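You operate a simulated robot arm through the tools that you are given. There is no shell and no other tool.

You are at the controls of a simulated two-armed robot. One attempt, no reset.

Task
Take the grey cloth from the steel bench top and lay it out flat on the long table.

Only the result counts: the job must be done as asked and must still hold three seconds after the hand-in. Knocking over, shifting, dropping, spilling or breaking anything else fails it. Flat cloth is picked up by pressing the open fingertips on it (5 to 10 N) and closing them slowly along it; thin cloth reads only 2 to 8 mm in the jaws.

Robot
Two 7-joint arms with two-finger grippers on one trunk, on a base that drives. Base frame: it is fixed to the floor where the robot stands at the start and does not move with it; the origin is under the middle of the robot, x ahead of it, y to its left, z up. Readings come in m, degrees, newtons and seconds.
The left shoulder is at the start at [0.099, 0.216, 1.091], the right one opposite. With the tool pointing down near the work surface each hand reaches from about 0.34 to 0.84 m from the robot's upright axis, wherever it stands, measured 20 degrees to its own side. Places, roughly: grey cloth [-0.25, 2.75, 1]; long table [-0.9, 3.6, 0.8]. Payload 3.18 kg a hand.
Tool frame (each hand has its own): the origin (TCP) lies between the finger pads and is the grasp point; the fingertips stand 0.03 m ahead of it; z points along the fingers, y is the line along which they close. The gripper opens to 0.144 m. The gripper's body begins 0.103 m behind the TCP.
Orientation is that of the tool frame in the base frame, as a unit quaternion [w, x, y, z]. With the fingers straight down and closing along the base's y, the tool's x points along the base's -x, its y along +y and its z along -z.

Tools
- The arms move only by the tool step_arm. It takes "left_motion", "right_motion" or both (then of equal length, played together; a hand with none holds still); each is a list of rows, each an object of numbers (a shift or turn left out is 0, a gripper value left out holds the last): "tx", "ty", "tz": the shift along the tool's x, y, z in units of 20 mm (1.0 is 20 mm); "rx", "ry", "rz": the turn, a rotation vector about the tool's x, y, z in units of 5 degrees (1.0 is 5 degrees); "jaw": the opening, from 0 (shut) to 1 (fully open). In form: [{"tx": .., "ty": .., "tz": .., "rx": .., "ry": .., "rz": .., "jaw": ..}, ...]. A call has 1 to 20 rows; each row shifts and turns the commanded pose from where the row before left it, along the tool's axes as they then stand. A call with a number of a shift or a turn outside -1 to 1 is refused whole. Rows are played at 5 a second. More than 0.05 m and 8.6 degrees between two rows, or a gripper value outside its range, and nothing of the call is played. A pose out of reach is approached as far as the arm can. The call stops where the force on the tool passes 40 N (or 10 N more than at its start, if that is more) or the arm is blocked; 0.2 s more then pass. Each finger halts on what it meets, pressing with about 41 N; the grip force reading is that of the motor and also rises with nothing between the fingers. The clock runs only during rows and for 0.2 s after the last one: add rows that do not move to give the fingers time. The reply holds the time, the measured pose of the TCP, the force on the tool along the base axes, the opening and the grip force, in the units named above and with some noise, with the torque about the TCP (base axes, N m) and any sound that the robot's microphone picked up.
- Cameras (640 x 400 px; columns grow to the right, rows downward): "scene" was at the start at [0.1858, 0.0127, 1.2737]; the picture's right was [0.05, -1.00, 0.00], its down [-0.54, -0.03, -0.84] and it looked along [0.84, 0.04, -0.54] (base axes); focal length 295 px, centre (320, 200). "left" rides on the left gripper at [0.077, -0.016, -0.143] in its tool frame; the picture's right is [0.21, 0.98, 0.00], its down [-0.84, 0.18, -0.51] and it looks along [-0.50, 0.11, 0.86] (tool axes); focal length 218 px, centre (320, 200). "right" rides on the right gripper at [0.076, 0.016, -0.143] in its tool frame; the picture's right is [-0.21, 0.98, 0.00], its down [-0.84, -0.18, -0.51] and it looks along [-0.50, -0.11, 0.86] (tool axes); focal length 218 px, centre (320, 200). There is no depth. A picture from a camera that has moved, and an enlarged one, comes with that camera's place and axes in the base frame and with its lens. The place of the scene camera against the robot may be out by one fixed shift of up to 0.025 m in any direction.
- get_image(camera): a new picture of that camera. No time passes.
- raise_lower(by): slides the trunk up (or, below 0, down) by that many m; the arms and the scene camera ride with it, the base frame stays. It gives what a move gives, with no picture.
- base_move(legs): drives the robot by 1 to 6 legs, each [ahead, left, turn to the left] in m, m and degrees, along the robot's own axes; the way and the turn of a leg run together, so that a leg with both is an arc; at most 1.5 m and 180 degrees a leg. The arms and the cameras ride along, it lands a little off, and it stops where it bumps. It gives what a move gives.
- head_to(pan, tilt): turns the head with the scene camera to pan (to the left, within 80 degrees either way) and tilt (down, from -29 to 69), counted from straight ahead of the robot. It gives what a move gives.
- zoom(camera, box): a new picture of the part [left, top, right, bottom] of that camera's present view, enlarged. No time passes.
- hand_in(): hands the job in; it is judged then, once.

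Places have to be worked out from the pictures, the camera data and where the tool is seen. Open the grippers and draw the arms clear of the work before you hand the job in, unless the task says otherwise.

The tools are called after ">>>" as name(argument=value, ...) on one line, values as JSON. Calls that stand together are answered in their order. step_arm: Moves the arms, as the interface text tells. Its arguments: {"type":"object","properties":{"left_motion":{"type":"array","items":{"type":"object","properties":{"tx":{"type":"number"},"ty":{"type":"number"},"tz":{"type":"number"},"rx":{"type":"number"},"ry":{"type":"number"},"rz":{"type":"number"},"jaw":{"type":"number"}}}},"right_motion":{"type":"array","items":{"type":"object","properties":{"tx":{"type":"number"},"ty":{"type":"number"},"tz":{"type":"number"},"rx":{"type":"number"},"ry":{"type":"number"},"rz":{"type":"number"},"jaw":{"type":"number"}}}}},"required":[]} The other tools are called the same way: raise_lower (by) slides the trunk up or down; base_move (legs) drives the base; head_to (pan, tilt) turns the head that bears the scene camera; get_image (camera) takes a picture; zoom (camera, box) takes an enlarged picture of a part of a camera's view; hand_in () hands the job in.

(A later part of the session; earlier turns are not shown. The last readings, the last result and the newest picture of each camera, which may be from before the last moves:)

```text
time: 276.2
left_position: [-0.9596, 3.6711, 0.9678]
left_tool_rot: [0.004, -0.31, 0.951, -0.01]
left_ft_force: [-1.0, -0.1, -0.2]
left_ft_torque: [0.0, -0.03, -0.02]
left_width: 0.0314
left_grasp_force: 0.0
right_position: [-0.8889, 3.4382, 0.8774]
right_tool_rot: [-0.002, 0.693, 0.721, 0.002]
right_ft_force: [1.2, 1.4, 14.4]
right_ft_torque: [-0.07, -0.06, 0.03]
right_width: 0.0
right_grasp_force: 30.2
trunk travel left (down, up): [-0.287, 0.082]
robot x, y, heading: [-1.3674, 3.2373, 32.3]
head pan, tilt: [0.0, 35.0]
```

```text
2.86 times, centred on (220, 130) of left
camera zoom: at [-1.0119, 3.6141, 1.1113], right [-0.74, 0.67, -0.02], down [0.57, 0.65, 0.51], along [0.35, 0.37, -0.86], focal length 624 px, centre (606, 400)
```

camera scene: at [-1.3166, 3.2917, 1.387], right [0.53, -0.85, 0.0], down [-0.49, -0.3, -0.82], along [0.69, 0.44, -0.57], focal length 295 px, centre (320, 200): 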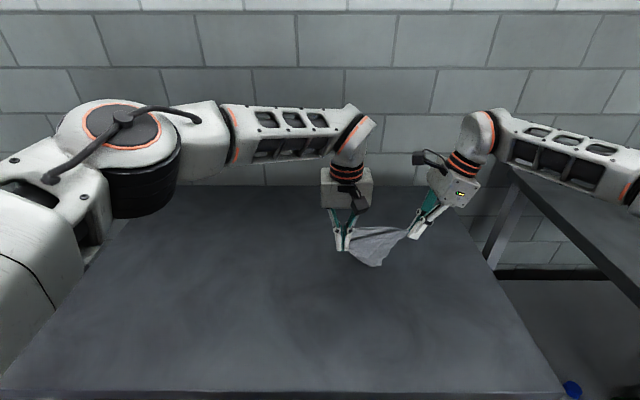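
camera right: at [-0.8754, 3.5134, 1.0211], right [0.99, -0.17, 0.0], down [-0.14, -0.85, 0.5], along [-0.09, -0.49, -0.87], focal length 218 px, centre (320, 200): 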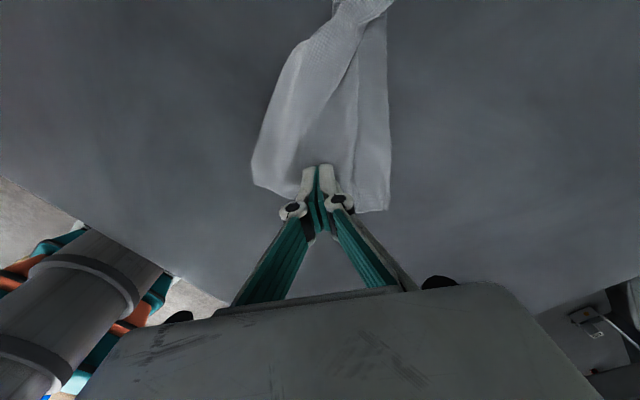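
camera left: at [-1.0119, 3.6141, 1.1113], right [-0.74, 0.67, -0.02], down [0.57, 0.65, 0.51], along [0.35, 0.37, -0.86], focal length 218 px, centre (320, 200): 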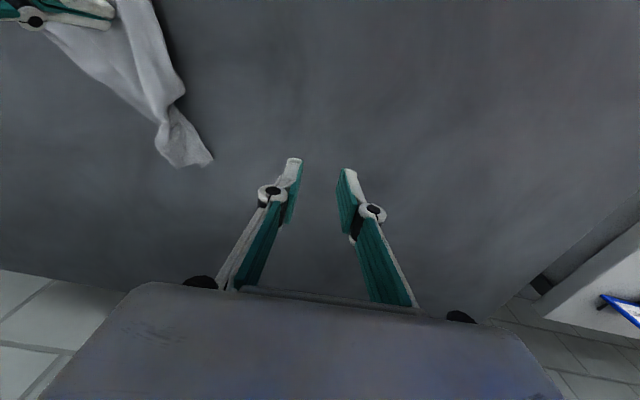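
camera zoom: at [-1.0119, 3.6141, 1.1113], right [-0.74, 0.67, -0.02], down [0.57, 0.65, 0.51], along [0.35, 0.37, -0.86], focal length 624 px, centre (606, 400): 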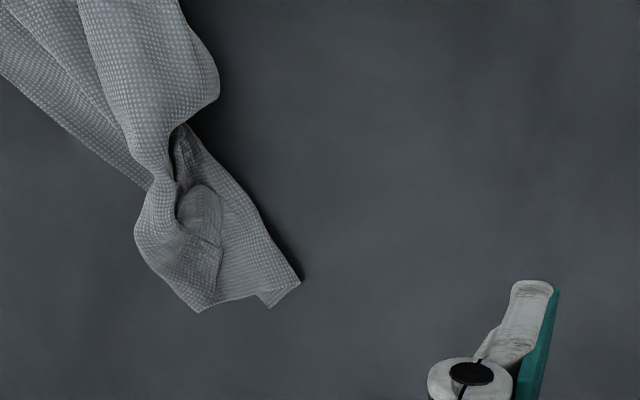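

I can see the left end in detail: corner N is on top as a small flap at ≈(0.615, −0.008), Q beneath at ≈(0.625, 0.022), with a half twist at the waist. If I pick just the N flap and raise it, Q should drop free and untwist. I move the right hand away and bring the left over N.

>>> step_arm(left_motion=[{}, {}, {}, {}, {}, {"tx": -0.5, "ty": -1, "jaw": 0.17}, {"tx": -0.5, "ty": -1}, {"tx": -0.5, "ty": -1}, {"tx": -0.5, "ty": -1}, {"tx": -0.4, "ty": -1}, {"ty": -1}, {"ty": -1}, {"ty": -1}, {"tz": 0.9}, {"tz": 0.8}, {}], right_motion=[{"tz": -0.6}, {"tz": -0.9}, {"tz": -0.9}, {"tz": -0.9, "tx": -0.5}, {"tx": -1}, {"tx": -1}, {"tx": -1}, {"tx": -1}, {"tx": -1}, {"tx": -1}, {"tx": -1}, {"tx": -1}, {}, {}, {}, {}])

>>> zoom(camera="left", box=[200, 60, 440, 240])

>>> get_image(camera="right")

```text
time: 279.6
left_position: [-0.822, 3.5687, 0.9347]
left_tool_rot: [0.004, -0.309, 0.951, -0.009]
left_ft_force: [-0.2, -0.5, -0.9]
left_ft_torque: [-0.01, -0.02, -0.01]
left_width: 0.0243
left_grasp_force: 0.0
right_position: [-0.8812, 3.2683, 0.9411]
right_tool_rot: [-0.004, 0.693, 0.721, 0.002]
right_ft_force: [-0.1, 0.2, -0.6]
right_ft_torque: [0.0, 0.03, 0.06]
right_width: 0.0
right_grasp_force: 30.9
trunk travel left (down, up): [-0.287, 0.082]
robot x, y, heading: [-1.3671, 3.2405, 32.2]
head pan, tilt: [0.0, 35.0]
```

```text
2.22 times, centred on (320, 150) of left
camera zoom: at [-0.8764, 3.5128, 1.0788], right [-0.74, 0.67, -0.02], down [0.57, 0.65, 0.51], along [0.35, 0.36, -0.86], focal length 485 px, centre (320, 311)
```

zoom: 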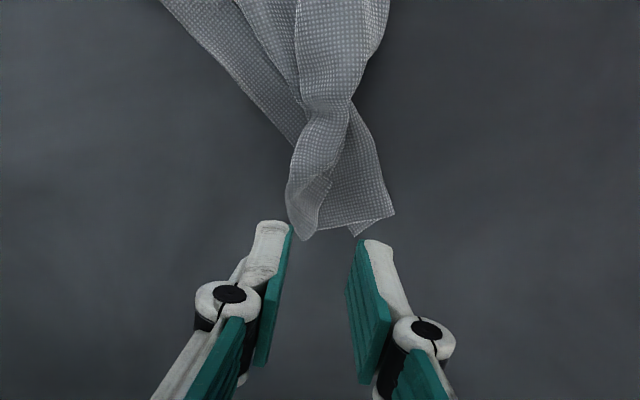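

```text
taken
camera right: at [-0.8663, 3.344, 1.0846], right [0.99, -0.17, 0.0], down [-0.14, -0.85, 0.5], along [-0.09, -0.49, -0.86], focal length 218 px, centre (320, 200)
```

right: 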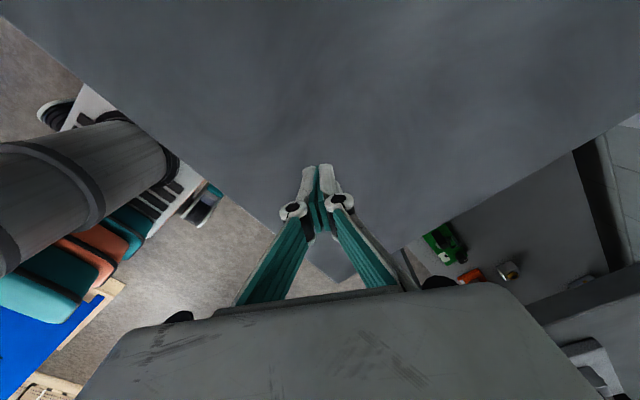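

I zoom in more on the tail to place the fingers.

>>> zoom(camera="left", box=[280, 90, 380, 180])

```text
4.44 times, centred on (330, 135) of left
camera zoom: at [-0.8764, 3.5128, 1.0788], right [-0.74, 0.67, -0.02], down [0.57, 0.65, 0.51], along [0.35, 0.36, -0.86], focal length 970 px, centre (276, 489)
```

zoom: 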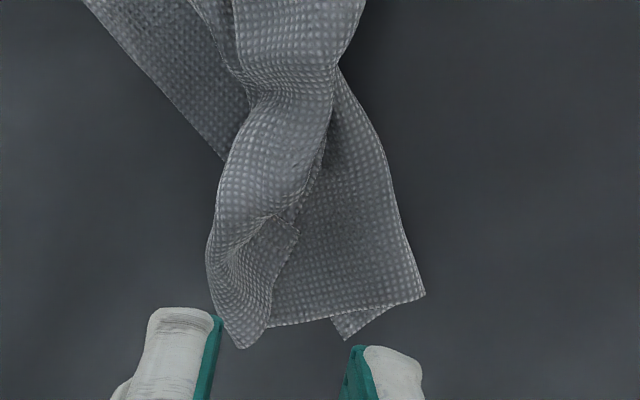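

New idea: the right end (edge P–D) is flat and exposed, so I can hang the whole cloth from P and D like a curtain — gravity will then untwist the other end. I back the left hand off and bring the right hand (yaw 90°, leaning) above the P–D end for a top view.

>>> step_arm(left_motion=[{"tz": -0.9}, {"tz": -0.9, "ty": 0.8}, {"ty": 1}, {"ty": 1}, {"ty": 1}, {"ty": 1}, {"ty": 1}, {"ty": 1}, {}, {}, {}, {}, {}, {}, {}, {}, {}, {}, {}, {}], right_motion=[{"rz": -1, "tz": -0.8}, {"rz": -1, "tz": -0.8}, {"rz": -1, "tz": -0.8}, {"rz": -1}, {"rz": -1}, {"rz": -1}, {"ry": 1}, {"ry": 1}, {"ry": 1}, {"ry": 1}, {"ry": 1}, {"ry": 1}, {"tx": 0.866, "tz": 0.5}, {"tx": 0.866, "tz": 0.5}, {"tx": 0.866, "tz": 0.5}, {"tx": 0.866, "tz": 0.5}, {"tx": 0.866, "tz": 0.5}, {"tx": 0.5, "tz": 0.3}, {}, {}])

>>> get_image(camera="right")

>>> zoom(camera="scene", box=[280, 220, 440, 340])

```text
time: 283.8
left_position: [-0.9048, 3.6797, 0.9697]
left_tool_rot: [0.004, -0.31, 0.951, -0.01]
left_ft_force: [-0.3, 0.3, 0.1]
left_ft_torque: [-0.01, 0.02, 0.02]
left_width: 0.0243
left_grasp_force: 0.1
right_position: [-0.9417, 3.3604, 0.99]
right_tool_rot: [-0.229, 0.466, 0.845, 0.128]
right_ft_force: [0.2, 0.5, -0.1]
right_ft_torque: [0.0, 0.02, 0.02]
right_width: 0.0
right_grasp_force: 30.7
trunk travel left (down, up): [-0.287, 0.082]
robot x, y, heading: [-1.3644, 3.2363, 32.3]
head pan, tilt: [0.0, 35.0]
```

```text
taken
camera right: at [-0.9236, 3.3645, 1.1516], right [0.92, 0.37, -0.1], down [0.37, -0.93, 0.01], along [-0.09, -0.05, -0.99], focal length 218 px, centre (320, 200)
```

right: 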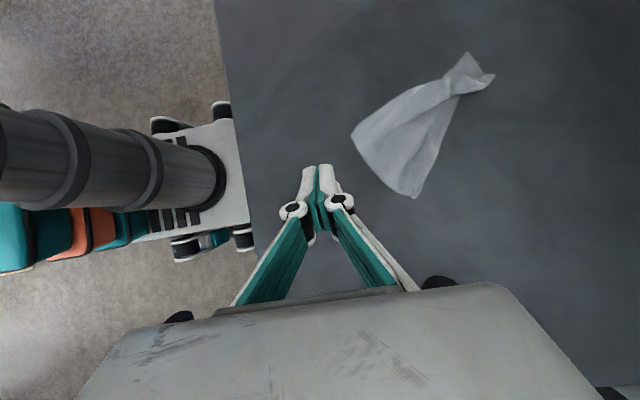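

```text
3.33 times, centred on (360, 280) of scene
camera zoom: at [-1.2743, 3.3182, 1.3869], right [0.53, -0.85, 0.0], down [-0.49, -0.31, -0.82], along [0.69, 0.44, -0.57], focal length 982 px, centre (187, -67)
```

zoom: 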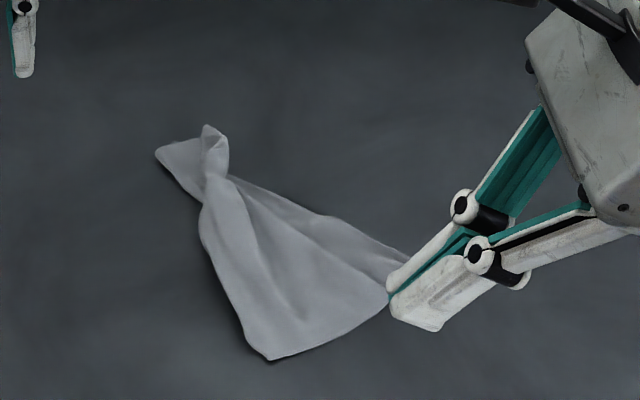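

Nice top view of the whole "broom" shape. I zoom in to plan the two grips at P and D.

>>> zoom(camera="right", box=[330, 30, 520, 220])

```text
2.11 times, centred on (425, 125) of right
camera zoom: at [-0.9236, 3.3645, 1.1516], right [0.92, 0.37, -0.1], down [0.37, -0.93, 0.01], along [-0.09, -0.05, -0.99], focal length 460 px, centre (99, 358)
```

zoom: 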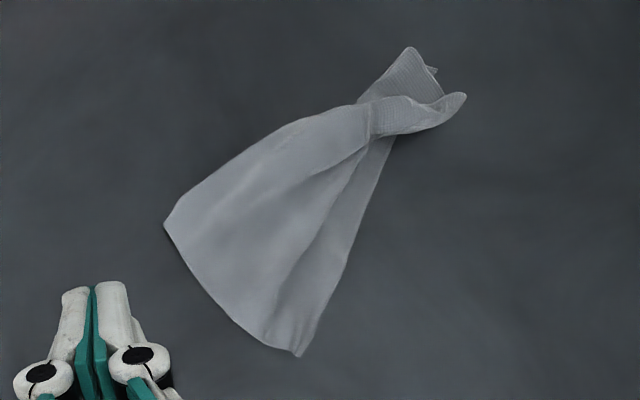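

Edge P–D runs from (0.467, −0.051) to (0.533, −0.149). I'll grip D with the right hand at (0.537, −0.120) and P with the left at (0.498, −0.066), both leaning apart. Right hand first.

>>> step_arm(right_motion=[{"ty": 0.957, "jaw": 0.215}, {"ty": 0.957}, {"ty": 0.957}, {"ty": 0.957}, {"ty": 0.957}, {"ty": 0.957, "tx": 0.15, "tz": 0.09}, {"tx": -0.45, "tz": 0.78}, {"tx": -0.45, "tz": 0.78}, {"tx": -0.45, "tz": 0.78}, {"tx": -0.45, "tz": 0.78}, {"tx": -0.4, "tz": 0.69}, {}])

>>> zoom(camera="right", box=[220, 20, 440, 220])

```text
time: 286.4
left_position: [-0.9047, 3.6803, 0.9685]
left_tool_rot: [0.004, -0.31, 0.951, -0.01]
left_ft_force: [-0.1, -0.4, -0.2]
left_ft_torque: [-0.02, 0.02, -0.01]
left_width: 0.0245
left_grasp_force: 0.1
right_position: [-0.8462, 3.4279, 0.9028]
right_tool_rot: [-0.229, 0.465, 0.845, 0.127]
right_ft_force: [-0.4, -0.1, 0.1]
right_ft_torque: [0.01, -0.03, 0.01]
right_width: 0.0313
right_grasp_force: 0.1
trunk travel left (down, up): [-0.287, 0.082]
robot x, y, heading: [-1.3659, 3.2368, 32.1]
head pan, tilt: [0.0, 35.0]
```

```text
2.00 times, centred on (330, 120) of right
camera zoom: at [-0.8286, 3.4303, 1.0645], right [0.92, 0.37, -0.1], down [0.37, -0.93, 0.01], along [-0.09, -0.05, -0.99], focal length 436 px, centre (300, 360)
```

zoom: 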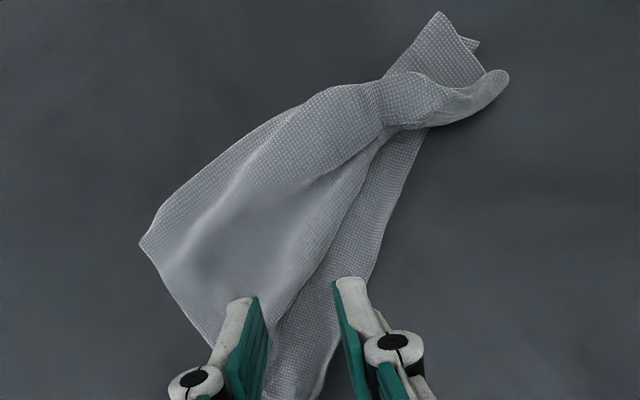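

Good alignment on D's strip. I lower to contact and close.

>>> step_arm(right_motion=[{"tx": -0.25, "tz": 0.433}, {"tx": -0.18, "tz": 0.31}, {"tx": -0.08, "tz": 0.14}, {}, {}])

```text
time: 287.6
left_position: [-0.905, 3.679, 0.9699]
left_tool_rot: [0.005, -0.31, 0.951, -0.01]
left_ft_force: [0.0, 0.2, 0.8]
left_ft_torque: [0.03, -0.02, -0.02]
left_width: 0.0243
left_grasp_force: 0.0
right_position: [-0.8452, 3.4262, 0.8813]
right_tool_rot: [-0.23, 0.465, 0.845, 0.127]
right_ft_force: [0.8, -0.6, 3.8]
right_ft_torque: [-0.01, 0.06, 0.03]
right_width: 0.0309
right_grasp_force: 0.1
trunk travel left (down, up): [-0.287, 0.082]
robot x, y, heading: [-1.3663, 3.2383, 32.3]
head pan, tilt: [0.0, 35.0]
```

>>> step_arm(right_motion=[{"tx": -0.025, "tz": 0.043}, {}, {"jaw": 0.195}, {"jaw": 0.175}, {"jaw": 0.155}, {"jaw": 0.135, "tz": 0.008}, {"jaw": 0.115, "tz": 0.008}, {"jaw": 0.095, "tz": 0.008}, {"jaw": 0.08, "tz": 0.008}, {"jaw": 0.065}, {"jaw": 0.05}, {"jaw": 0.035}, {"jaw": 0.02}, {"jaw": 0.0}, {}, {}, {}])

>>> zoom(camera="right", box=[220, 20, 440, 220])

```text
time: 291.2
left_position: [-0.9057, 3.6807, 0.9693]
left_tool_rot: [0.005, -0.31, 0.951, -0.01]
left_ft_force: [0.1, -0.5, 0.4]
left_ft_torque: [0.02, -0.01, -0.01]
left_width: 0.0247
left_grasp_force: 0.0
right_position: [-0.8469, 3.4271, 0.8816]
right_tool_rot: [-0.23, 0.465, 0.845, 0.127]
right_ft_force: [-1.1, 5.2, 2.4]
right_ft_torque: [0.11, 0.02, -0.08]
right_width: 0.0049
right_grasp_force: 27.6
trunk travel left (down, up): [-0.287, 0.082]
robot x, y, heading: [-1.3664, 3.2387, 32.3]
head pan, tilt: [0.0, 35.0]
```

```text
2.00 times, centred on (330, 120) of right
camera zoom: at [-0.8293, 3.4295, 1.0424], right [0.92, 0.37, -0.1], down [0.37, -0.93, 0.01], along [-0.09, -0.05, -0.99], focal length 436 px, centre (300, 360)
```

zoom: 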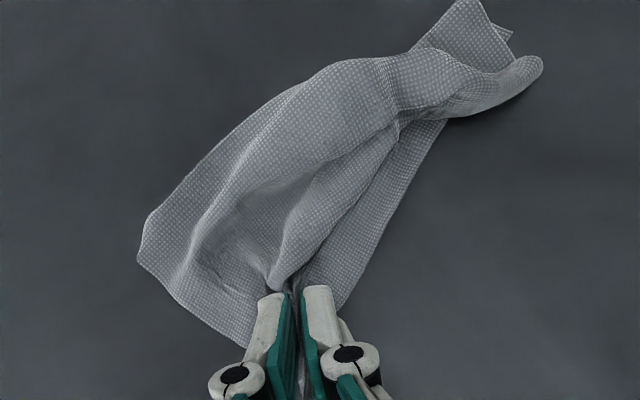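

Right hand holds D (4.9 mm). Now the left hand leans back 30° and goes to P at (0.495, −0.063).

>>> step_arm(left_motion=[{"rz": 0.78, "jaw": 0.195}, {"ry": -1}, {"ry": -1}, {"ry": -1}, {"ry": -1}, {"ry": -1}, {"ry": -1}, {"tx": 0.556, "ty": -0.955, "tz": -0.321}, {"tx": 0.556, "ty": -0.955, "tz": -0.321}, {"tx": 0.556, "ty": -0.955, "tz": -0.321}, {"tx": 0.556, "ty": -0.955, "tz": -0.321}, {"tx": 0.556, "ty": -0.955, "tz": -0.321}, {"tx": 0.556, "ty": -0.955, "tz": -0.321}, {"tx": 0.556, "ty": -0.955, "tz": -0.321}, {"tx": 0.556, "ty": -0.955, "tz": -0.321}, {}])

>>> get_image(camera="left")

>>> zoom(camera="right", box=[160, 0, 440, 220])

```text
time: 294.6
left_position: [-0.9099, 3.494, 0.971]
left_tool_rot: [0.253, -0.27, 0.927, 0.062]
left_ft_force: [0.2, -0.1, -0.7]
left_ft_torque: [-0.03, -0.03, 0.01]
left_width: 0.028
left_grasp_force: 0.1
right_position: [-0.8473, 3.426, 0.8806]
right_tool_rot: [-0.229, 0.465, 0.846, 0.127]
right_ft_force: [0.4, 2.4, 1.1]
right_ft_torque: [-0.17, 0.06, 0.03]
right_width: 0.007
right_grasp_force: 36.1
trunk travel left (down, up): [-0.287, 0.082]
robot x, y, heading: [-1.3667, 3.2371, 32.3]
head pan, tilt: [0.0, 35.0]
```

```text
taken
camera left: at [-1.0191, 3.4082, 1.0574], right [-0.67, 0.73, -0.12], down [0.29, 0.42, 0.86], along [0.68, 0.54, -0.5], focal length 218 px, centre (320, 200)
```

left: 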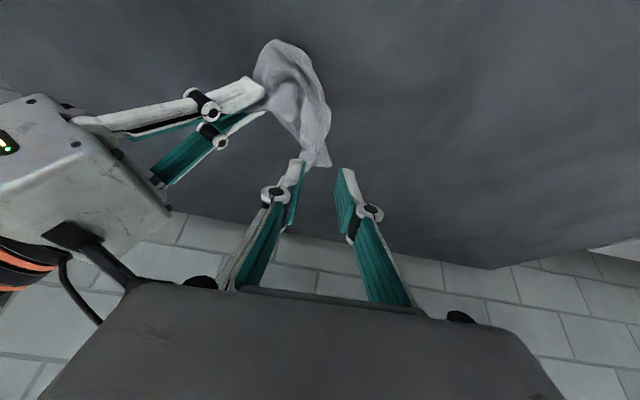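

```text
1.82 times, centred on (300, 110) of right
camera zoom: at [-0.8291, 3.43, 1.0424], right [0.92, 0.37, -0.1], down [0.37, -0.93, 0.01], along [-0.09, -0.05, -0.99], focal length 397 px, centre (356, 364)
```

zoom: 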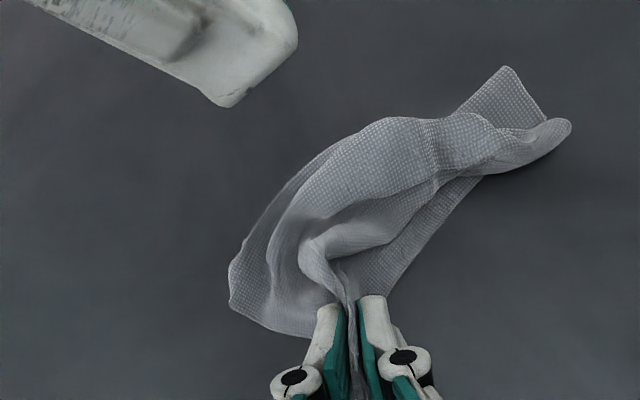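

P has curled slightly to (0.478, −0.084). I adjust the left hand to (0.493, −0.070) and lower to ~2 cm above.

>>> step_arm(left_motion=[{"tx": 0.39, "ty": -0.7, "tz": -0.225}, {"tx": 0.39, "ty": -0.7, "tz": -0.225}, {"tx": 0.39, "ty": -0.7, "tz": -0.225}, {"tx": 0.42, "tz": 0.73}, {"tx": 0.42, "tz": 0.73}, {"tx": 0.42, "tz": 0.73}, {"tx": 0.42, "tz": 0.73}, {}])

>>> zoom(camera="left", box=[200, 40, 440, 220])

>>> zoom(camera="right", box=[160, 0, 440, 220])

```text
time: 296.4
left_position: [-0.9101, 3.444, 0.905]
left_tool_rot: [0.253, -0.271, 0.927, 0.064]
left_ft_force: [-0.7, -0.6, -0.2]
left_ft_torque: [0.0, 0.02, 0.01]
left_width: 0.0281
left_grasp_force: 0.1
right_position: [-0.8471, 3.4257, 0.8794]
right_tool_rot: [-0.229, 0.465, 0.846, 0.126]
right_ft_force: [3.1, 0.2, 2.0]
right_ft_torque: [0.31, -0.11, -0.15]
right_width: 0.0003
right_grasp_force: 29.5
trunk travel left (down, up): [-0.287, 0.082]
robot x, y, heading: [-1.3641, 3.2381, 32.3]
head pan, tilt: [0.0, 35.0]
```

```text
2.22 times, centred on (320, 130) of left
camera zoom: at [-1.0182, 3.3583, 0.9909], right [-0.67, 0.73, -0.12], down [0.3, 0.42, 0.86], along [0.68, 0.54, -0.5], focal length 485 px, centre (320, 356)
```

zoom: 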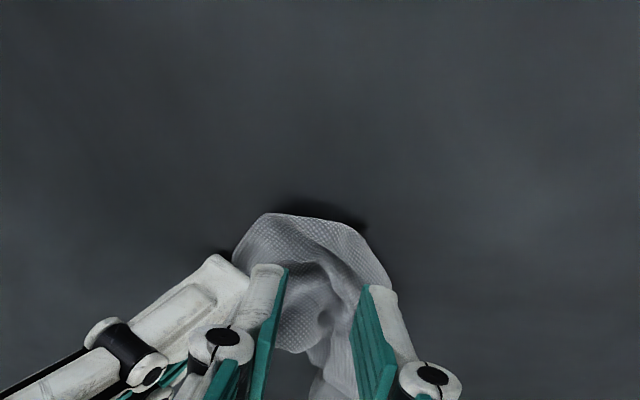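

```text
1.82 times, centred on (300, 110) of right
camera zoom: at [-0.8296, 3.4295, 1.042], right [0.92, 0.37, -0.11], down [0.37, -0.93, 0.01], along [-0.09, -0.05, -0.99], focal length 397 px, centre (356, 364)
```

zoom: 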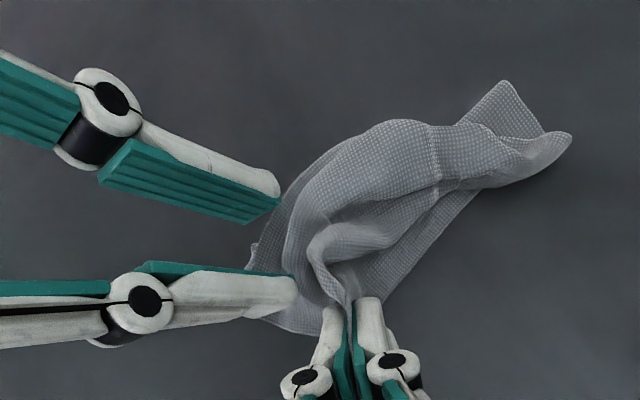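

The left fingers straddle the P corner. I lower to contact and close.

>>> step_arm(left_motion=[{"tx": 0.25, "tz": 0.433}, {"tx": 0.15, "tz": 0.26}, {"tx": 0.06, "tz": 0.1}, {}, {}])

```text
time: 297.6
left_position: [-0.9098, 3.4451, 0.8874]
left_tool_rot: [0.253, -0.271, 0.927, 0.063]
left_ft_force: [-0.8, -0.3, -0.7]
left_ft_torque: [0.01, 0.02, -0.02]
left_width: 0.0283
left_grasp_force: 0.0
right_position: [-0.8459, 3.4265, 0.8794]
right_tool_rot: [-0.23, 0.465, 0.845, 0.127]
right_ft_force: [-0.1, -0.4, 2.0]
right_ft_torque: [0.04, 0.0, -0.03]
right_width: 0.0039
right_grasp_force: 32.0
trunk travel left (down, up): [-0.287, 0.082]
robot x, y, heading: [-1.3649, 3.2366, 32.0]
head pan, tilt: [0.0, 35.0]
```

>>> step_arm(left_motion=[{"tx": 0.08, "tz": 0.14}, {"tx": 0.05, "tz": 0.08}, {}, {}])

```text
time: 298.6
left_position: [-0.9105, 3.445, 0.8821]
left_tool_rot: [0.253, -0.27, 0.927, 0.063]
left_ft_force: [-0.1, -0.9, 2.8]
left_ft_torque: [-0.03, -0.05, 0.01]
left_width: 0.0282
left_grasp_force: 0.0
right_position: [-0.8469, 3.4263, 0.8802]
right_tool_rot: [-0.23, 0.465, 0.845, 0.127]
right_ft_force: [1.0, 0.2, 1.0]
right_ft_torque: [-0.12, -0.04, 0.0]
right_width: 0.0053
right_grasp_force: 31.1
trunk travel left (down, up): [-0.287, 0.082]
robot x, y, heading: [-1.3715, 3.2372, 32.2]
head pan, tilt: [0.0, 35.0]
```

Light contact on the left (2.8 N). I press 1 mm more and close the left fingers on P.

>>> step_arm(left_motion=[{"tx": 0.03, "tz": 0.05}, {}, {"jaw": 0.18}, {"jaw": 0.16}, {"jaw": 0.14}, {"jaw": 0.12, "tz": 0.008}, {"jaw": 0.1, "tz": 0.008}, {"jaw": 0.085, "tz": 0.008}, {"jaw": 0.07, "tz": 0.008}, {"jaw": 0.055}, {"jaw": 0.04}, {"jaw": 0.025}, {"jaw": 0.0}, {}, {}, {}])

>>> zoom(camera="right", box=[160, 0, 440, 220])

```text
time: 302.0
left_position: [-0.9077, 3.4438, 0.8809]
left_tool_rot: [0.253, -0.27, 0.927, 0.063]
left_ft_force: [1.5, -0.8, 2.3]
left_ft_torque: [0.01, 0.1, 0.07]
left_width: 0.0043
left_grasp_force: 36.3
right_position: [-0.8475, 3.4262, 0.8803]
right_tool_rot: [-0.229, 0.465, 0.846, 0.127]
right_ft_force: [0.6, -5.6, 6.4]
right_ft_torque: [0.24, -0.08, -0.15]
right_width: 0.005
right_grasp_force: 30.9
trunk travel left (down, up): [-0.287, 0.082]
robot x, y, heading: [-1.3672, 3.2399, 32.2]
head pan, tilt: [0.0, 35.0]
```

```text
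1.82 times, centred on (300, 110) of right
camera zoom: at [-0.8298, 3.4294, 1.0421], right [0.92, 0.37, -0.11], down [0.37, -0.93, 0.01], along [-0.09, -0.05, -0.99], focal length 397 px, centre (356, 364)
```

zoom: 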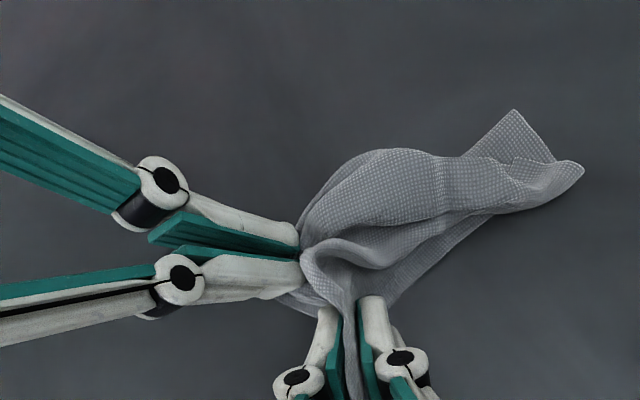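

Both corners P (left, 4.3 mm) and D (right, 5 mm) are held. I lift both ~0.22 m so the twisted end hangs free.

>>> step_arm(left_motion=[{"tx": -0.25, "tz": -0.433}, {"tx": -0.35, "tz": -0.6}, {"tx": -0.45, "tz": -0.78}, {"tx": -0.45, "tz": -0.78}, {"tx": -0.45, "tz": -0.78}, {"tx": -0.45, "tz": -0.78}, {"tx": -0.45, "tz": -0.78}, {"tx": -0.45, "tz": -0.78}, {"tx": -0.45, "tz": -0.78}, {"tx": -0.45, "tz": -0.78}, {"tx": -0.45, "tz": -0.78}, {"tx": -0.45, "tz": -0.78}, {"tx": -0.45, "tz": -0.78}, {}], right_motion=[{"tx": 0.25, "tz": -0.433}, {"tx": 0.35, "tz": -0.6}, {"tx": 0.45, "tz": -0.78}, {"tx": 0.45, "tz": -0.78}, {"tx": 0.45, "tz": -0.78}, {"tx": 0.45, "tz": -0.78}, {"tx": 0.45, "tz": -0.78}, {"tx": 0.45, "tz": -0.78}, {"tx": 0.45, "tz": -0.78}, {"tx": 0.45, "tz": -0.78}, {"tx": 0.45, "tz": -0.78}, {"tx": 0.45, "tz": -0.78}, {"tx": 0.45, "tz": -0.78}, {}])

>>> get_image(camera="scene")

>>> zoom(camera="right", box=[160, 0, 440, 220])

```text
time: 305.0
left_position: [-0.9111, 3.4485, 1.1015]
left_tool_rot: [0.253, -0.27, 0.927, 0.062]
left_ft_force: [0.7, -0.4, 0.5]
left_ft_torque: [-0.03, -0.01, -0.01]
left_width: 0.0009
left_grasp_force: 32.8
right_position: [-0.8454, 3.4245, 1.1021]
right_tool_rot: [-0.229, 0.466, 0.845, 0.126]
right_ft_force: [-0.9, 0.9, -1.6]
right_ft_torque: [0.01, 0.04, 0.04]
right_width: 0.0
right_grasp_force: 27.9
trunk travel left (down, up): [-0.287, 0.082]
robot x, y, heading: [-1.3669, 3.2369, 31.8]
head pan, tilt: [0.0, 35.0]
```

```text
taken
camera scene: at [-1.2737, 3.3183, 1.3867], right [0.53, -0.85, 0.0], down [-0.49, -0.31, -0.82], along [0.69, 0.44, -0.57], focal length 295 px, centre (320, 200)
```

scene: 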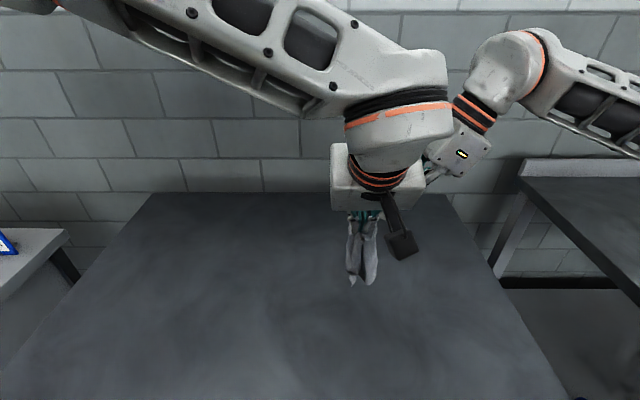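

```text
1.82 times, centred on (300, 110) of right
camera zoom: at [-0.828, 3.4279, 1.2638], right [0.92, 0.37, -0.11], down [0.37, -0.93, 0.01], along [-0.09, -0.05, -0.99], focal length 397 px, centre (356, 364)
```

zoom: 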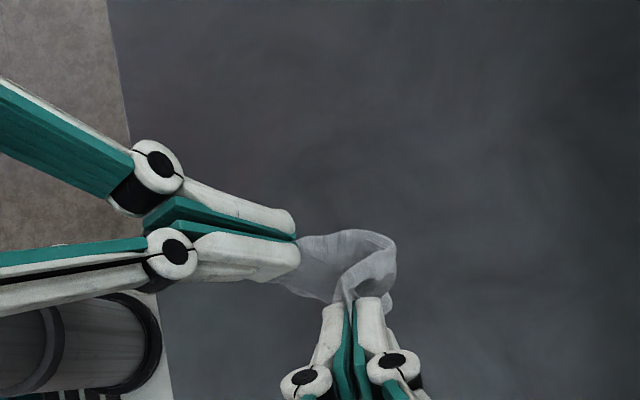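

The cloth hangs from both hands. I pull the hands apart along P–D by ~2 cm each and look.

>>> step_arm(left_motion=[{"tx": 0.265, "tz": -0.15, "ty": 0.395}, {"tx": 0.265, "tz": -0.15, "ty": 0.395}, {}, {}], right_motion=[{"ty": 0.305, "tx": -0.342, "tz": -0.2}, {"ty": 0.305, "tx": -0.342, "tz": -0.2}, {}, {}])

>>> zoom(camera="right", box=[160, 0, 440, 220])

>>> zoom(camera="scene", box=[300, 190, 440, 310])

>>> zoom(camera="left", box=[180, 0, 440, 200])

```text
time: 306.0
left_position: [-0.9302, 3.4563, 1.1019]
left_tool_rot: [0.253, -0.27, 0.927, 0.063]
left_ft_force: [-0.4, -0.4, 0.1]
left_ft_torque: [0.0, -0.03, -0.01]
left_width: 0.0008
left_grasp_force: 32.5
right_position: [-0.8286, 3.4182, 1.1029]
right_tool_rot: [-0.23, 0.466, 0.845, 0.128]
right_ft_force: [0.9, -0.8, 0.0]
right_ft_torque: [0.01, 0.02, -0.01]
right_width: 0.0015
right_grasp_force: 30.8
trunk travel left (down, up): [-0.287, 0.082]
robot x, y, heading: [-1.3664, 3.2339, 32.2]
head pan, tilt: [0.0, 35.0]
```

```text
1.82 times, centred on (300, 110) of right
camera zoom: at [-0.8105, 3.4218, 1.2651], right [0.92, 0.37, -0.1], down [0.37, -0.93, 0.01], along [-0.09, -0.05, -0.99], focal length 397 px, centre (356, 364)
```

zoom: 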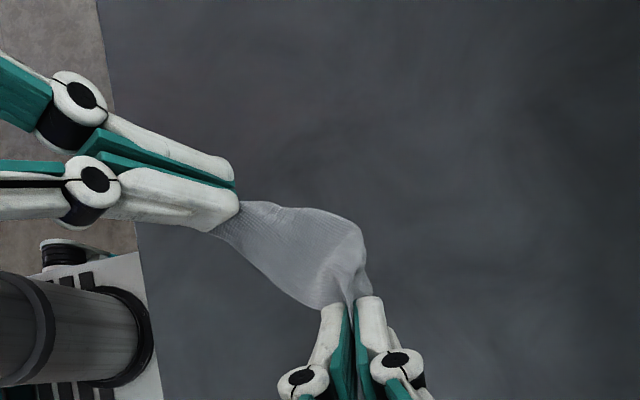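

```text
3.33 times, centred on (370, 250) of scene
camera zoom: at [-1.2744, 3.3181, 1.3869], right [0.53, -0.85, 0.0], down [-0.49, -0.31, -0.82], along [0.69, 0.44, -0.57], focal length 982 px, centre (153, 33)
```

zoom: 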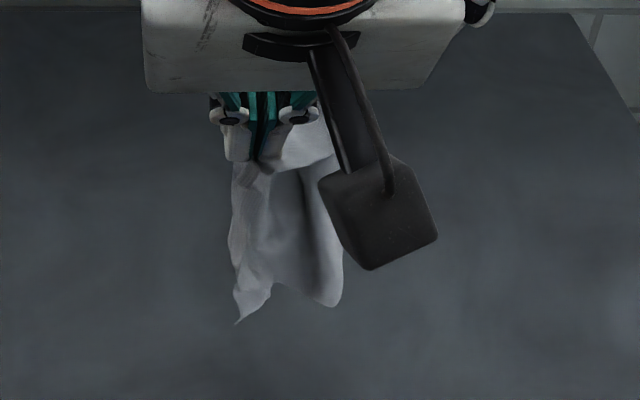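

```text
2.00 times, centred on (310, 100) of left
camera zoom: at [-1.0392, 3.3691, 1.1877], right [-0.67, 0.73, -0.12], down [0.3, 0.42, 0.86], along [0.68, 0.54, -0.5], focal length 436 px, centre (340, 400)
```

zoom: 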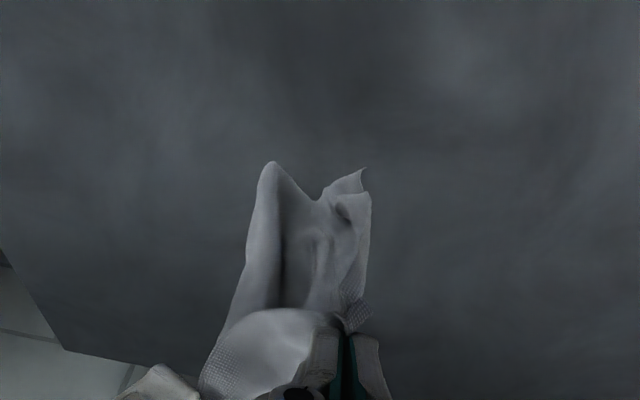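

The cloth hangs as an untwisted curtain now. I pull the hands another ~1.2 cm apart each.

>>> step_arm(left_motion=[{"tx": 0.16, "tz": -0.09, "ty": 0.24}, {"tx": 0.16, "tz": -0.09, "ty": 0.24}, {}, {}], right_motion=[{"ty": 0.18, "tx": -0.2, "tz": -0.12}, {"ty": 0.18, "tx": -0.2, "tz": -0.12}, {}, {}])

>>> zoom(camera="right", box=[140, 0, 420, 220])

>>> zoom(camera="scene", box=[300, 190, 440, 310])

```text
time: 307.0
left_position: [-0.9431, 3.4605, 1.1019]
left_tool_rot: [0.253, -0.271, 0.927, 0.063]
left_ft_force: [0.0, 0.3, 0.5]
left_ft_torque: [0.0, 0.04, 0.0]
left_width: 0.0006
left_grasp_force: 33.3
right_position: [-0.8164, 3.4149, 1.1024]
right_tool_rot: [-0.229, 0.466, 0.845, 0.127]
right_ft_force: [-0.7, 1.1, -0.6]
right_ft_torque: [0.0, 0.02, -0.01]
right_width: 0.0038
right_grasp_force: 35.1
trunk travel left (down, up): [-0.287, 0.082]
robot x, y, heading: [-1.3669, 3.2404, 32.4]
head pan, tilt: [0.0, 35.0]
```

```text
1.82 times, centred on (280, 110) of right
camera zoom: at [-0.7989, 3.4173, 1.2643], right [0.92, 0.37, -0.1], down [0.37, -0.93, 0.01], along [-0.09, -0.05, -0.99], focal length 397 px, centre (393, 364)
```

zoom: 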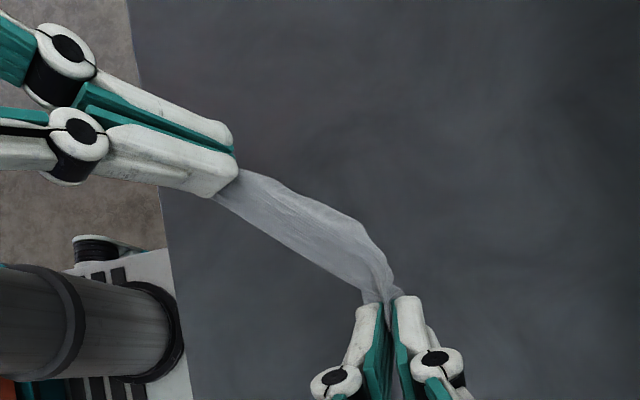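

```text
3.33 times, centred on (370, 250) of scene
camera zoom: at [-1.2743, 3.3182, 1.3869], right [0.53, -0.85, 0.0], down [-0.49, -0.31, -0.82], along [0.69, 0.44, -0.57], focal length 982 px, centre (153, 33)
```

zoom: 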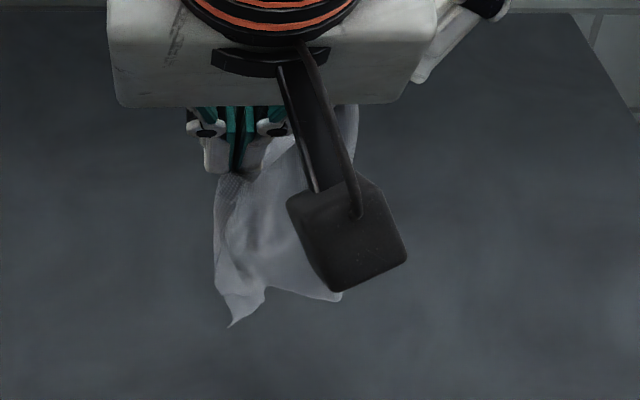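

Separation is 0.135 m and the top edge is straight. I move both hands together far-left by ~(10, 12) cm at this height, to make room for laying the cloth back toward me.

>>> step_arm(left_motion=[{"tx": -0.619, "tz": 0.357, "ty": 0.857}, {"tx": -0.619, "tz": 0.357, "ty": 0.857}, {"tx": -0.619, "tz": 0.357, "ty": 0.857}, {"tx": -0.619, "tz": 0.357, "ty": 0.857}, {"tx": -0.619, "tz": 0.357, "ty": 0.857}, {"tx": -0.619, "tz": 0.357, "ty": 0.857}, {"tx": -0.619, "tz": 0.357, "ty": 0.857}, {}], right_motion=[{"ty": 0.714, "tx": 0.742, "tz": 0.4286}, {"ty": 0.714, "tx": 0.742, "tz": 0.4286}, {"ty": 0.714, "tx": 0.742, "tz": 0.4286}, {"ty": 0.714, "tx": 0.742, "tz": 0.4286}, {"ty": 0.714, "tx": 0.742, "tz": 0.4286}, {"ty": 0.714, "tx": 0.742, "tz": 0.4286}, {"ty": 0.714, "tx": 0.742, "tz": 0.4286}, {}])

>>> get_image(camera="scene")

>>> zoom(camera="right", box=[140, 0, 420, 220])

```text
time: 308.8
left_position: [-0.9224, 3.6124, 1.0996]
left_tool_rot: [0.254, -0.27, 0.927, 0.063]
left_ft_force: [0.6, 0.3, -0.3]
left_ft_torque: [0.03, -0.01, -0.01]
left_width: 0.0009
left_grasp_force: 32.9
right_position: [-0.7954, 3.5688, 1.1042]
right_tool_rot: [-0.229, 0.465, 0.846, 0.127]
right_ft_force: [0.2, -1.6, -0.6]
right_ft_torque: [0.05, 0.01, 0.0]
right_width: 0.0001
right_grasp_force: 29.3
trunk travel left (down, up): [-0.287, 0.082]
robot x, y, heading: [-1.3678, 3.2368, 32.0]
head pan, tilt: [0.0, 35.0]
```

```text
taken
camera scene: at [-1.2741, 3.3168, 1.3869], right [0.53, -0.85, 0.0], down [-0.49, -0.3, -0.82], along [0.69, 0.44, -0.57], focal length 295 px, centre (320, 200)
```

scene: 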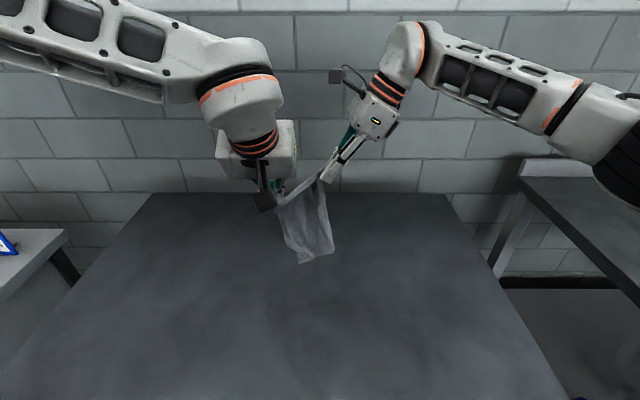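

```text
1.82 times, centred on (280, 110) of right
camera zoom: at [-0.778, 3.5716, 1.2658], right [0.92, 0.37, -0.1], down [0.37, -0.93, 0.01], along [-0.09, -0.05, -0.99], focal length 397 px, centre (393, 364)
```

zoom: 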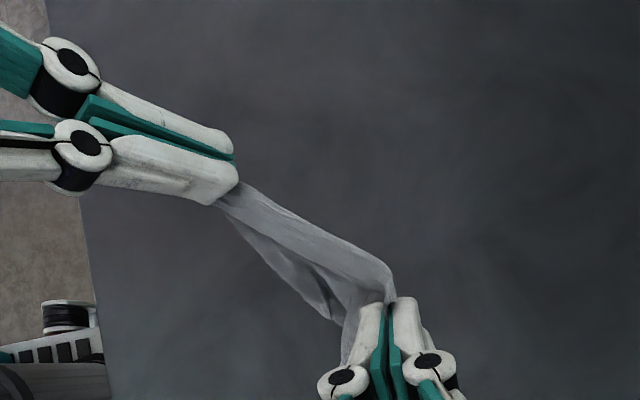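

The cloth hangs as a clean rectangular curtain. I zoom in to check before laying.

>>> zoom(camera="scene", box=[250, 160, 370, 280])

```text
3.33 times, centred on (310, 220) of scene
camera zoom: at [-1.2741, 3.3168, 1.3869], right [0.53, -0.85, 0.0], down [-0.49, -0.3, -0.82], along [0.69, 0.44, -0.57], focal length 982 px, centre (353, 133)
```

zoom: 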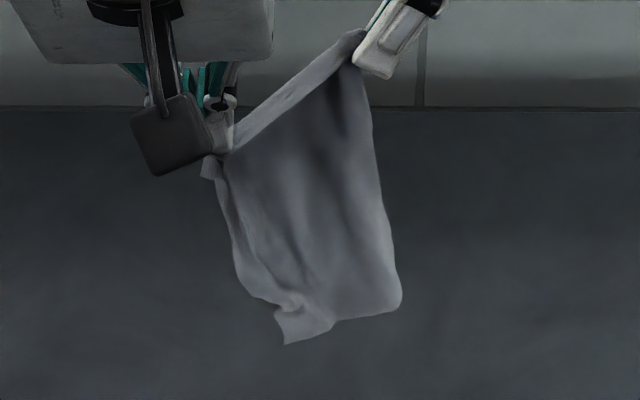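

I check the hanging cloth's lower edge from the left camera as well.

>>> get_image(camera="left")

>>> zoom(camera="left", box=[140, 0, 400, 190])

>>> zoom(camera="scene", box=[270, 210, 340, 270])

```text
taken
camera left: at [-1.0307, 3.5257, 1.1856], right [-0.67, 0.73, -0.12], down [0.3, 0.42, 0.86], along [0.68, 0.54, -0.5], focal length 218 px, centre (320, 200)
```

left: 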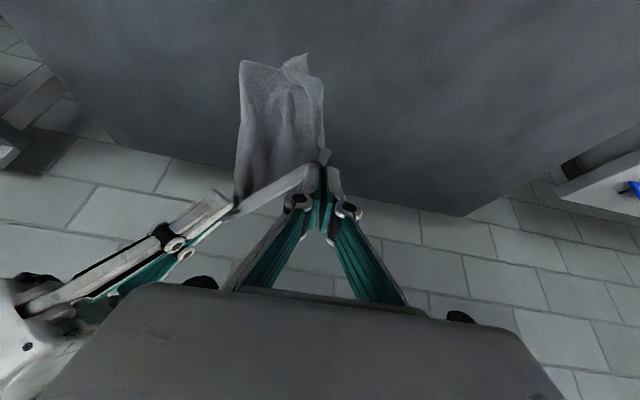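

```text
2.11 times, centred on (270, 95) of left
camera zoom: at [-1.0307, 3.5257, 1.1856], right [-0.67, 0.73, -0.12], down [0.3, 0.42, 0.86], along [0.68, 0.54, -0.5], focal length 460 px, centre (425, 421)
```

zoom: 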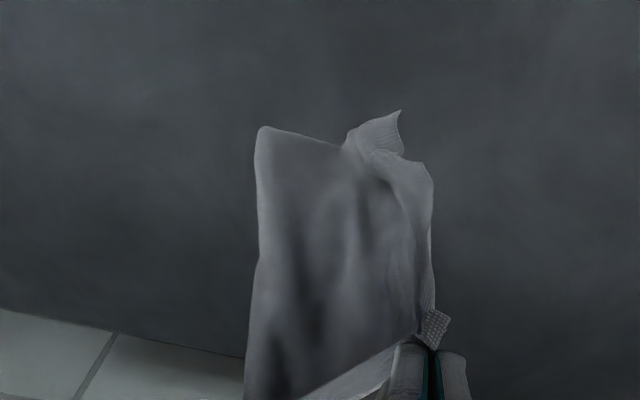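

```text
6.67 times, centred on (305, 240) of scene
camera zoom: at [-1.2741, 3.3168, 1.3869], right [0.53, -0.85, 0.0], down [-0.49, -0.3, -0.82], along [0.69, 0.44, -0.57], focal length 1964 px, centre (420, -67)
```

zoom: 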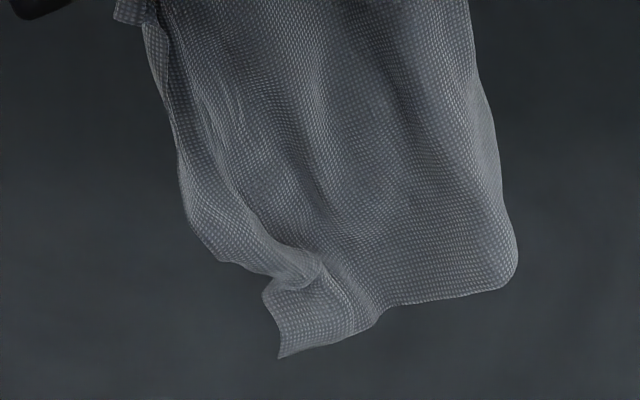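

The curtain is nearly perfect; its left edge is slightly rolled toward me. Laying it by moving far-left will put any rolls on top where they can spring open. I first shift both hands back near-right to make room.

>>> step_arm(left_motion=[{"tx": 0.65, "tz": -0.375, "ty": -0.8125}, {"tx": 0.65, "tz": -0.375, "ty": -0.8125}, {"tx": 0.65, "tz": -0.375, "ty": -0.8125}, {"tx": 0.65, "tz": -0.375, "ty": -0.8125}, {"tx": 0.65, "tz": -0.375, "ty": -0.8125}, {"tx": 0.65, "tz": -0.375, "ty": -0.8125}, {"tx": 0.65, "tz": -0.375, "ty": -0.8125}, {"tx": 0.65, "tz": -0.375, "ty": -0.8125}, {}, {}], right_motion=[{"ty": -0.75, "tx": -0.704, "tz": -0.406}, {"ty": -0.75, "tx": -0.704, "tz": -0.406}, {"ty": -0.75, "tx": -0.704, "tz": -0.406}, {"ty": -0.75, "tx": -0.704, "tz": -0.406}, {"ty": -0.75, "tx": -0.704, "tz": -0.406}, {"ty": -0.75, "tx": -0.704, "tz": -0.406}, {"ty": -0.75, "tx": -0.704, "tz": -0.406}, {"ty": -0.75, "tx": -0.704, "tz": -0.406}, {}, {}])

>>> get_image(camera="scene")

>>> zoom(camera="right", box=[140, 0, 420, 220])

```text
time: 311.0
left_position: [-0.9532, 3.4381, 1.1021]
left_tool_rot: [0.253, -0.271, 0.927, 0.064]
left_ft_force: [-0.1, -0.8, 0.2]
left_ft_torque: [0.01, -0.03, 0.0]
left_width: 0.0004
left_grasp_force: 32.7
right_position: [-0.8271, 3.3937, 1.1005]
right_tool_rot: [-0.228, 0.466, 0.845, 0.127]
right_ft_force: [-0.3, 0.2, 0.8]
right_ft_torque: [0.01, 0.02, -0.01]
right_width: 0.0009
right_grasp_force: 30.0
trunk travel left (down, up): [-0.287, 0.082]
robot x, y, heading: [-1.3666, 3.2366, 32.2]
head pan, tilt: [0.0, 35.0]
```

```text
taken
camera scene: at [-1.2743, 3.3174, 1.3869], right [0.53, -0.85, 0.0], down [-0.49, -0.3, -0.82], along [0.69, 0.44, -0.57], focal length 295 px, centre (320, 200)
```

scene: 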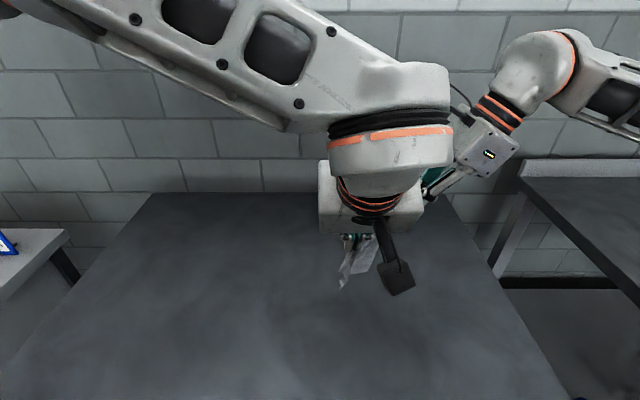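

```text
1.82 times, centred on (280, 110) of right
camera zoom: at [-0.8094, 3.3963, 1.2639], right [0.92, 0.37, -0.1], down [0.37, -0.93, 0.01], along [-0.09, -0.05, -0.99], focal length 397 px, centre (393, 364)
```

zoom: 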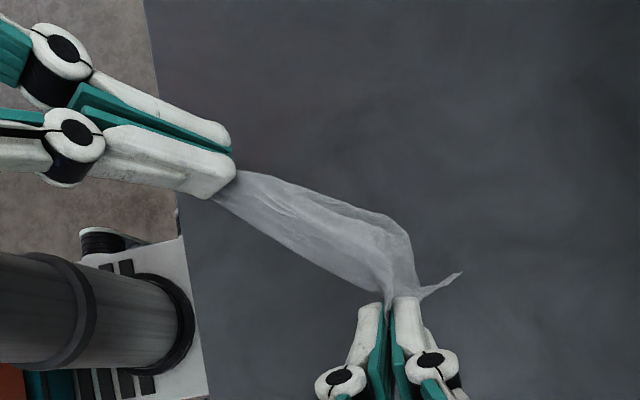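

Ready. I perform the first part of the laying arc (toward far-left while lowering).

>>> step_arm(left_motion=[{"tx": 0.3, "tz": 0.52}, {"tx": 0.3, "tz": 0.52}, {"tx": -0.458, "tz": 0.391, "ty": 0.4575}, {"tx": -0.458, "tz": 0.391, "ty": 0.4575}, {"tx": -0.458, "tz": 0.391, "ty": 0.4575}, {"tx": -0.3215, "tz": 0.5495, "ty": 0.427}, {"tx": -0.3215, "tz": 0.5495, "ty": 0.427}, {"tx": -0.3215, "tz": 0.5495, "ty": 0.427}, {"tx": -0.1555, "tz": 0.6785, "ty": 0.366}, {"tx": -0.1555, "tz": 0.6785, "ty": 0.366}, {"tx": -0.1555, "tz": 0.6785, "ty": 0.366}], right_motion=[{"tx": -0.3, "tz": 0.52}, {"tx": -0.3, "tz": 0.52}, {"ty": 0.5925, "tx": 0.341, "tz": 0.324}, {"ty": 0.5925, "tx": 0.341, "tz": 0.324}, {"ty": 0.5925, "tx": 0.341, "tz": 0.324}, {"ty": 0.553, "tx": 0.2125, "tz": 0.4865}, {"ty": 0.553, "tx": 0.2125, "tz": 0.4865}, {"ty": 0.553, "tx": 0.2125, "tz": 0.4865}, {"ty": 0.474, "tx": 0.062, "tz": 0.6245}, {"ty": 0.474, "tx": 0.062, "tz": 0.6245}, {"ty": 0.474, "tx": 0.062, "tz": 0.6245}])

>>> zoom(camera="right", box=[140, 0, 420, 220])

>>> zoom(camera="scene", box=[280, 190, 440, 320])

```text
time: 313.4
left_position: [-0.9116, 3.5559, 1.0189]
left_tool_rot: [0.252, -0.27, 0.927, 0.062]
left_ft_force: [0.3, -1.1, 0.3]
left_ft_torque: [-0.04, 0.0, -0.06]
left_width: 0.0006
left_grasp_force: 32.5
right_position: [-0.7852, 3.5132, 1.0195]
right_tool_rot: [-0.23, 0.466, 0.845, 0.126]
right_ft_force: [-0.4, 1.4, -1.7]
right_ft_torque: [0.0, -0.02, 0.05]
right_width: 0.0031
right_grasp_force: 39.6
trunk travel left (down, up): [-0.287, 0.082]
robot x, y, heading: [-1.3649, 3.2363, 32.2]
head pan, tilt: [0.0, 35.0]
```

```text
1.82 times, centred on (280, 110) of right
camera zoom: at [-0.7679, 3.5153, 1.1826], right [0.92, 0.37, -0.11], down [0.37, -0.93, 0.01], along [-0.09, -0.05, -0.99], focal length 397 px, centre (393, 364)
```

zoom: 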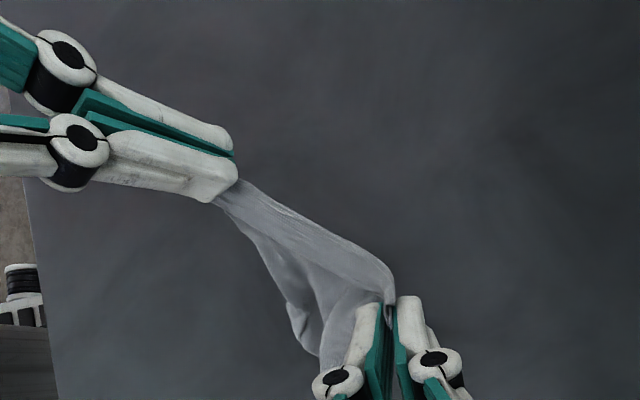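

```text
3.08 times, centred on (360, 255) of scene
camera zoom: at [-1.274, 3.3189, 1.3867], right [0.53, -0.85, 0.0], down [-0.49, -0.31, -0.82], along [0.69, 0.44, -0.57], focal length 907 px, centre (197, 31)
```

zoom: 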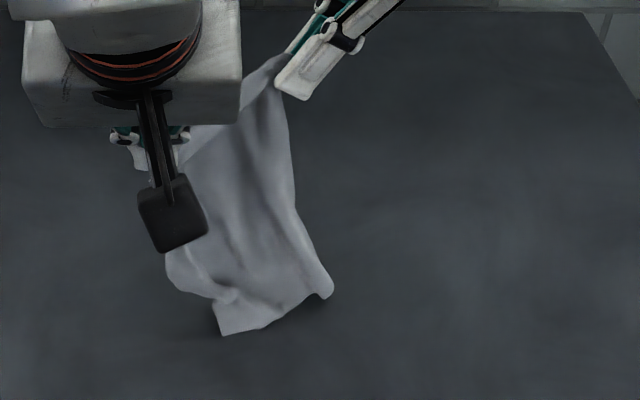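

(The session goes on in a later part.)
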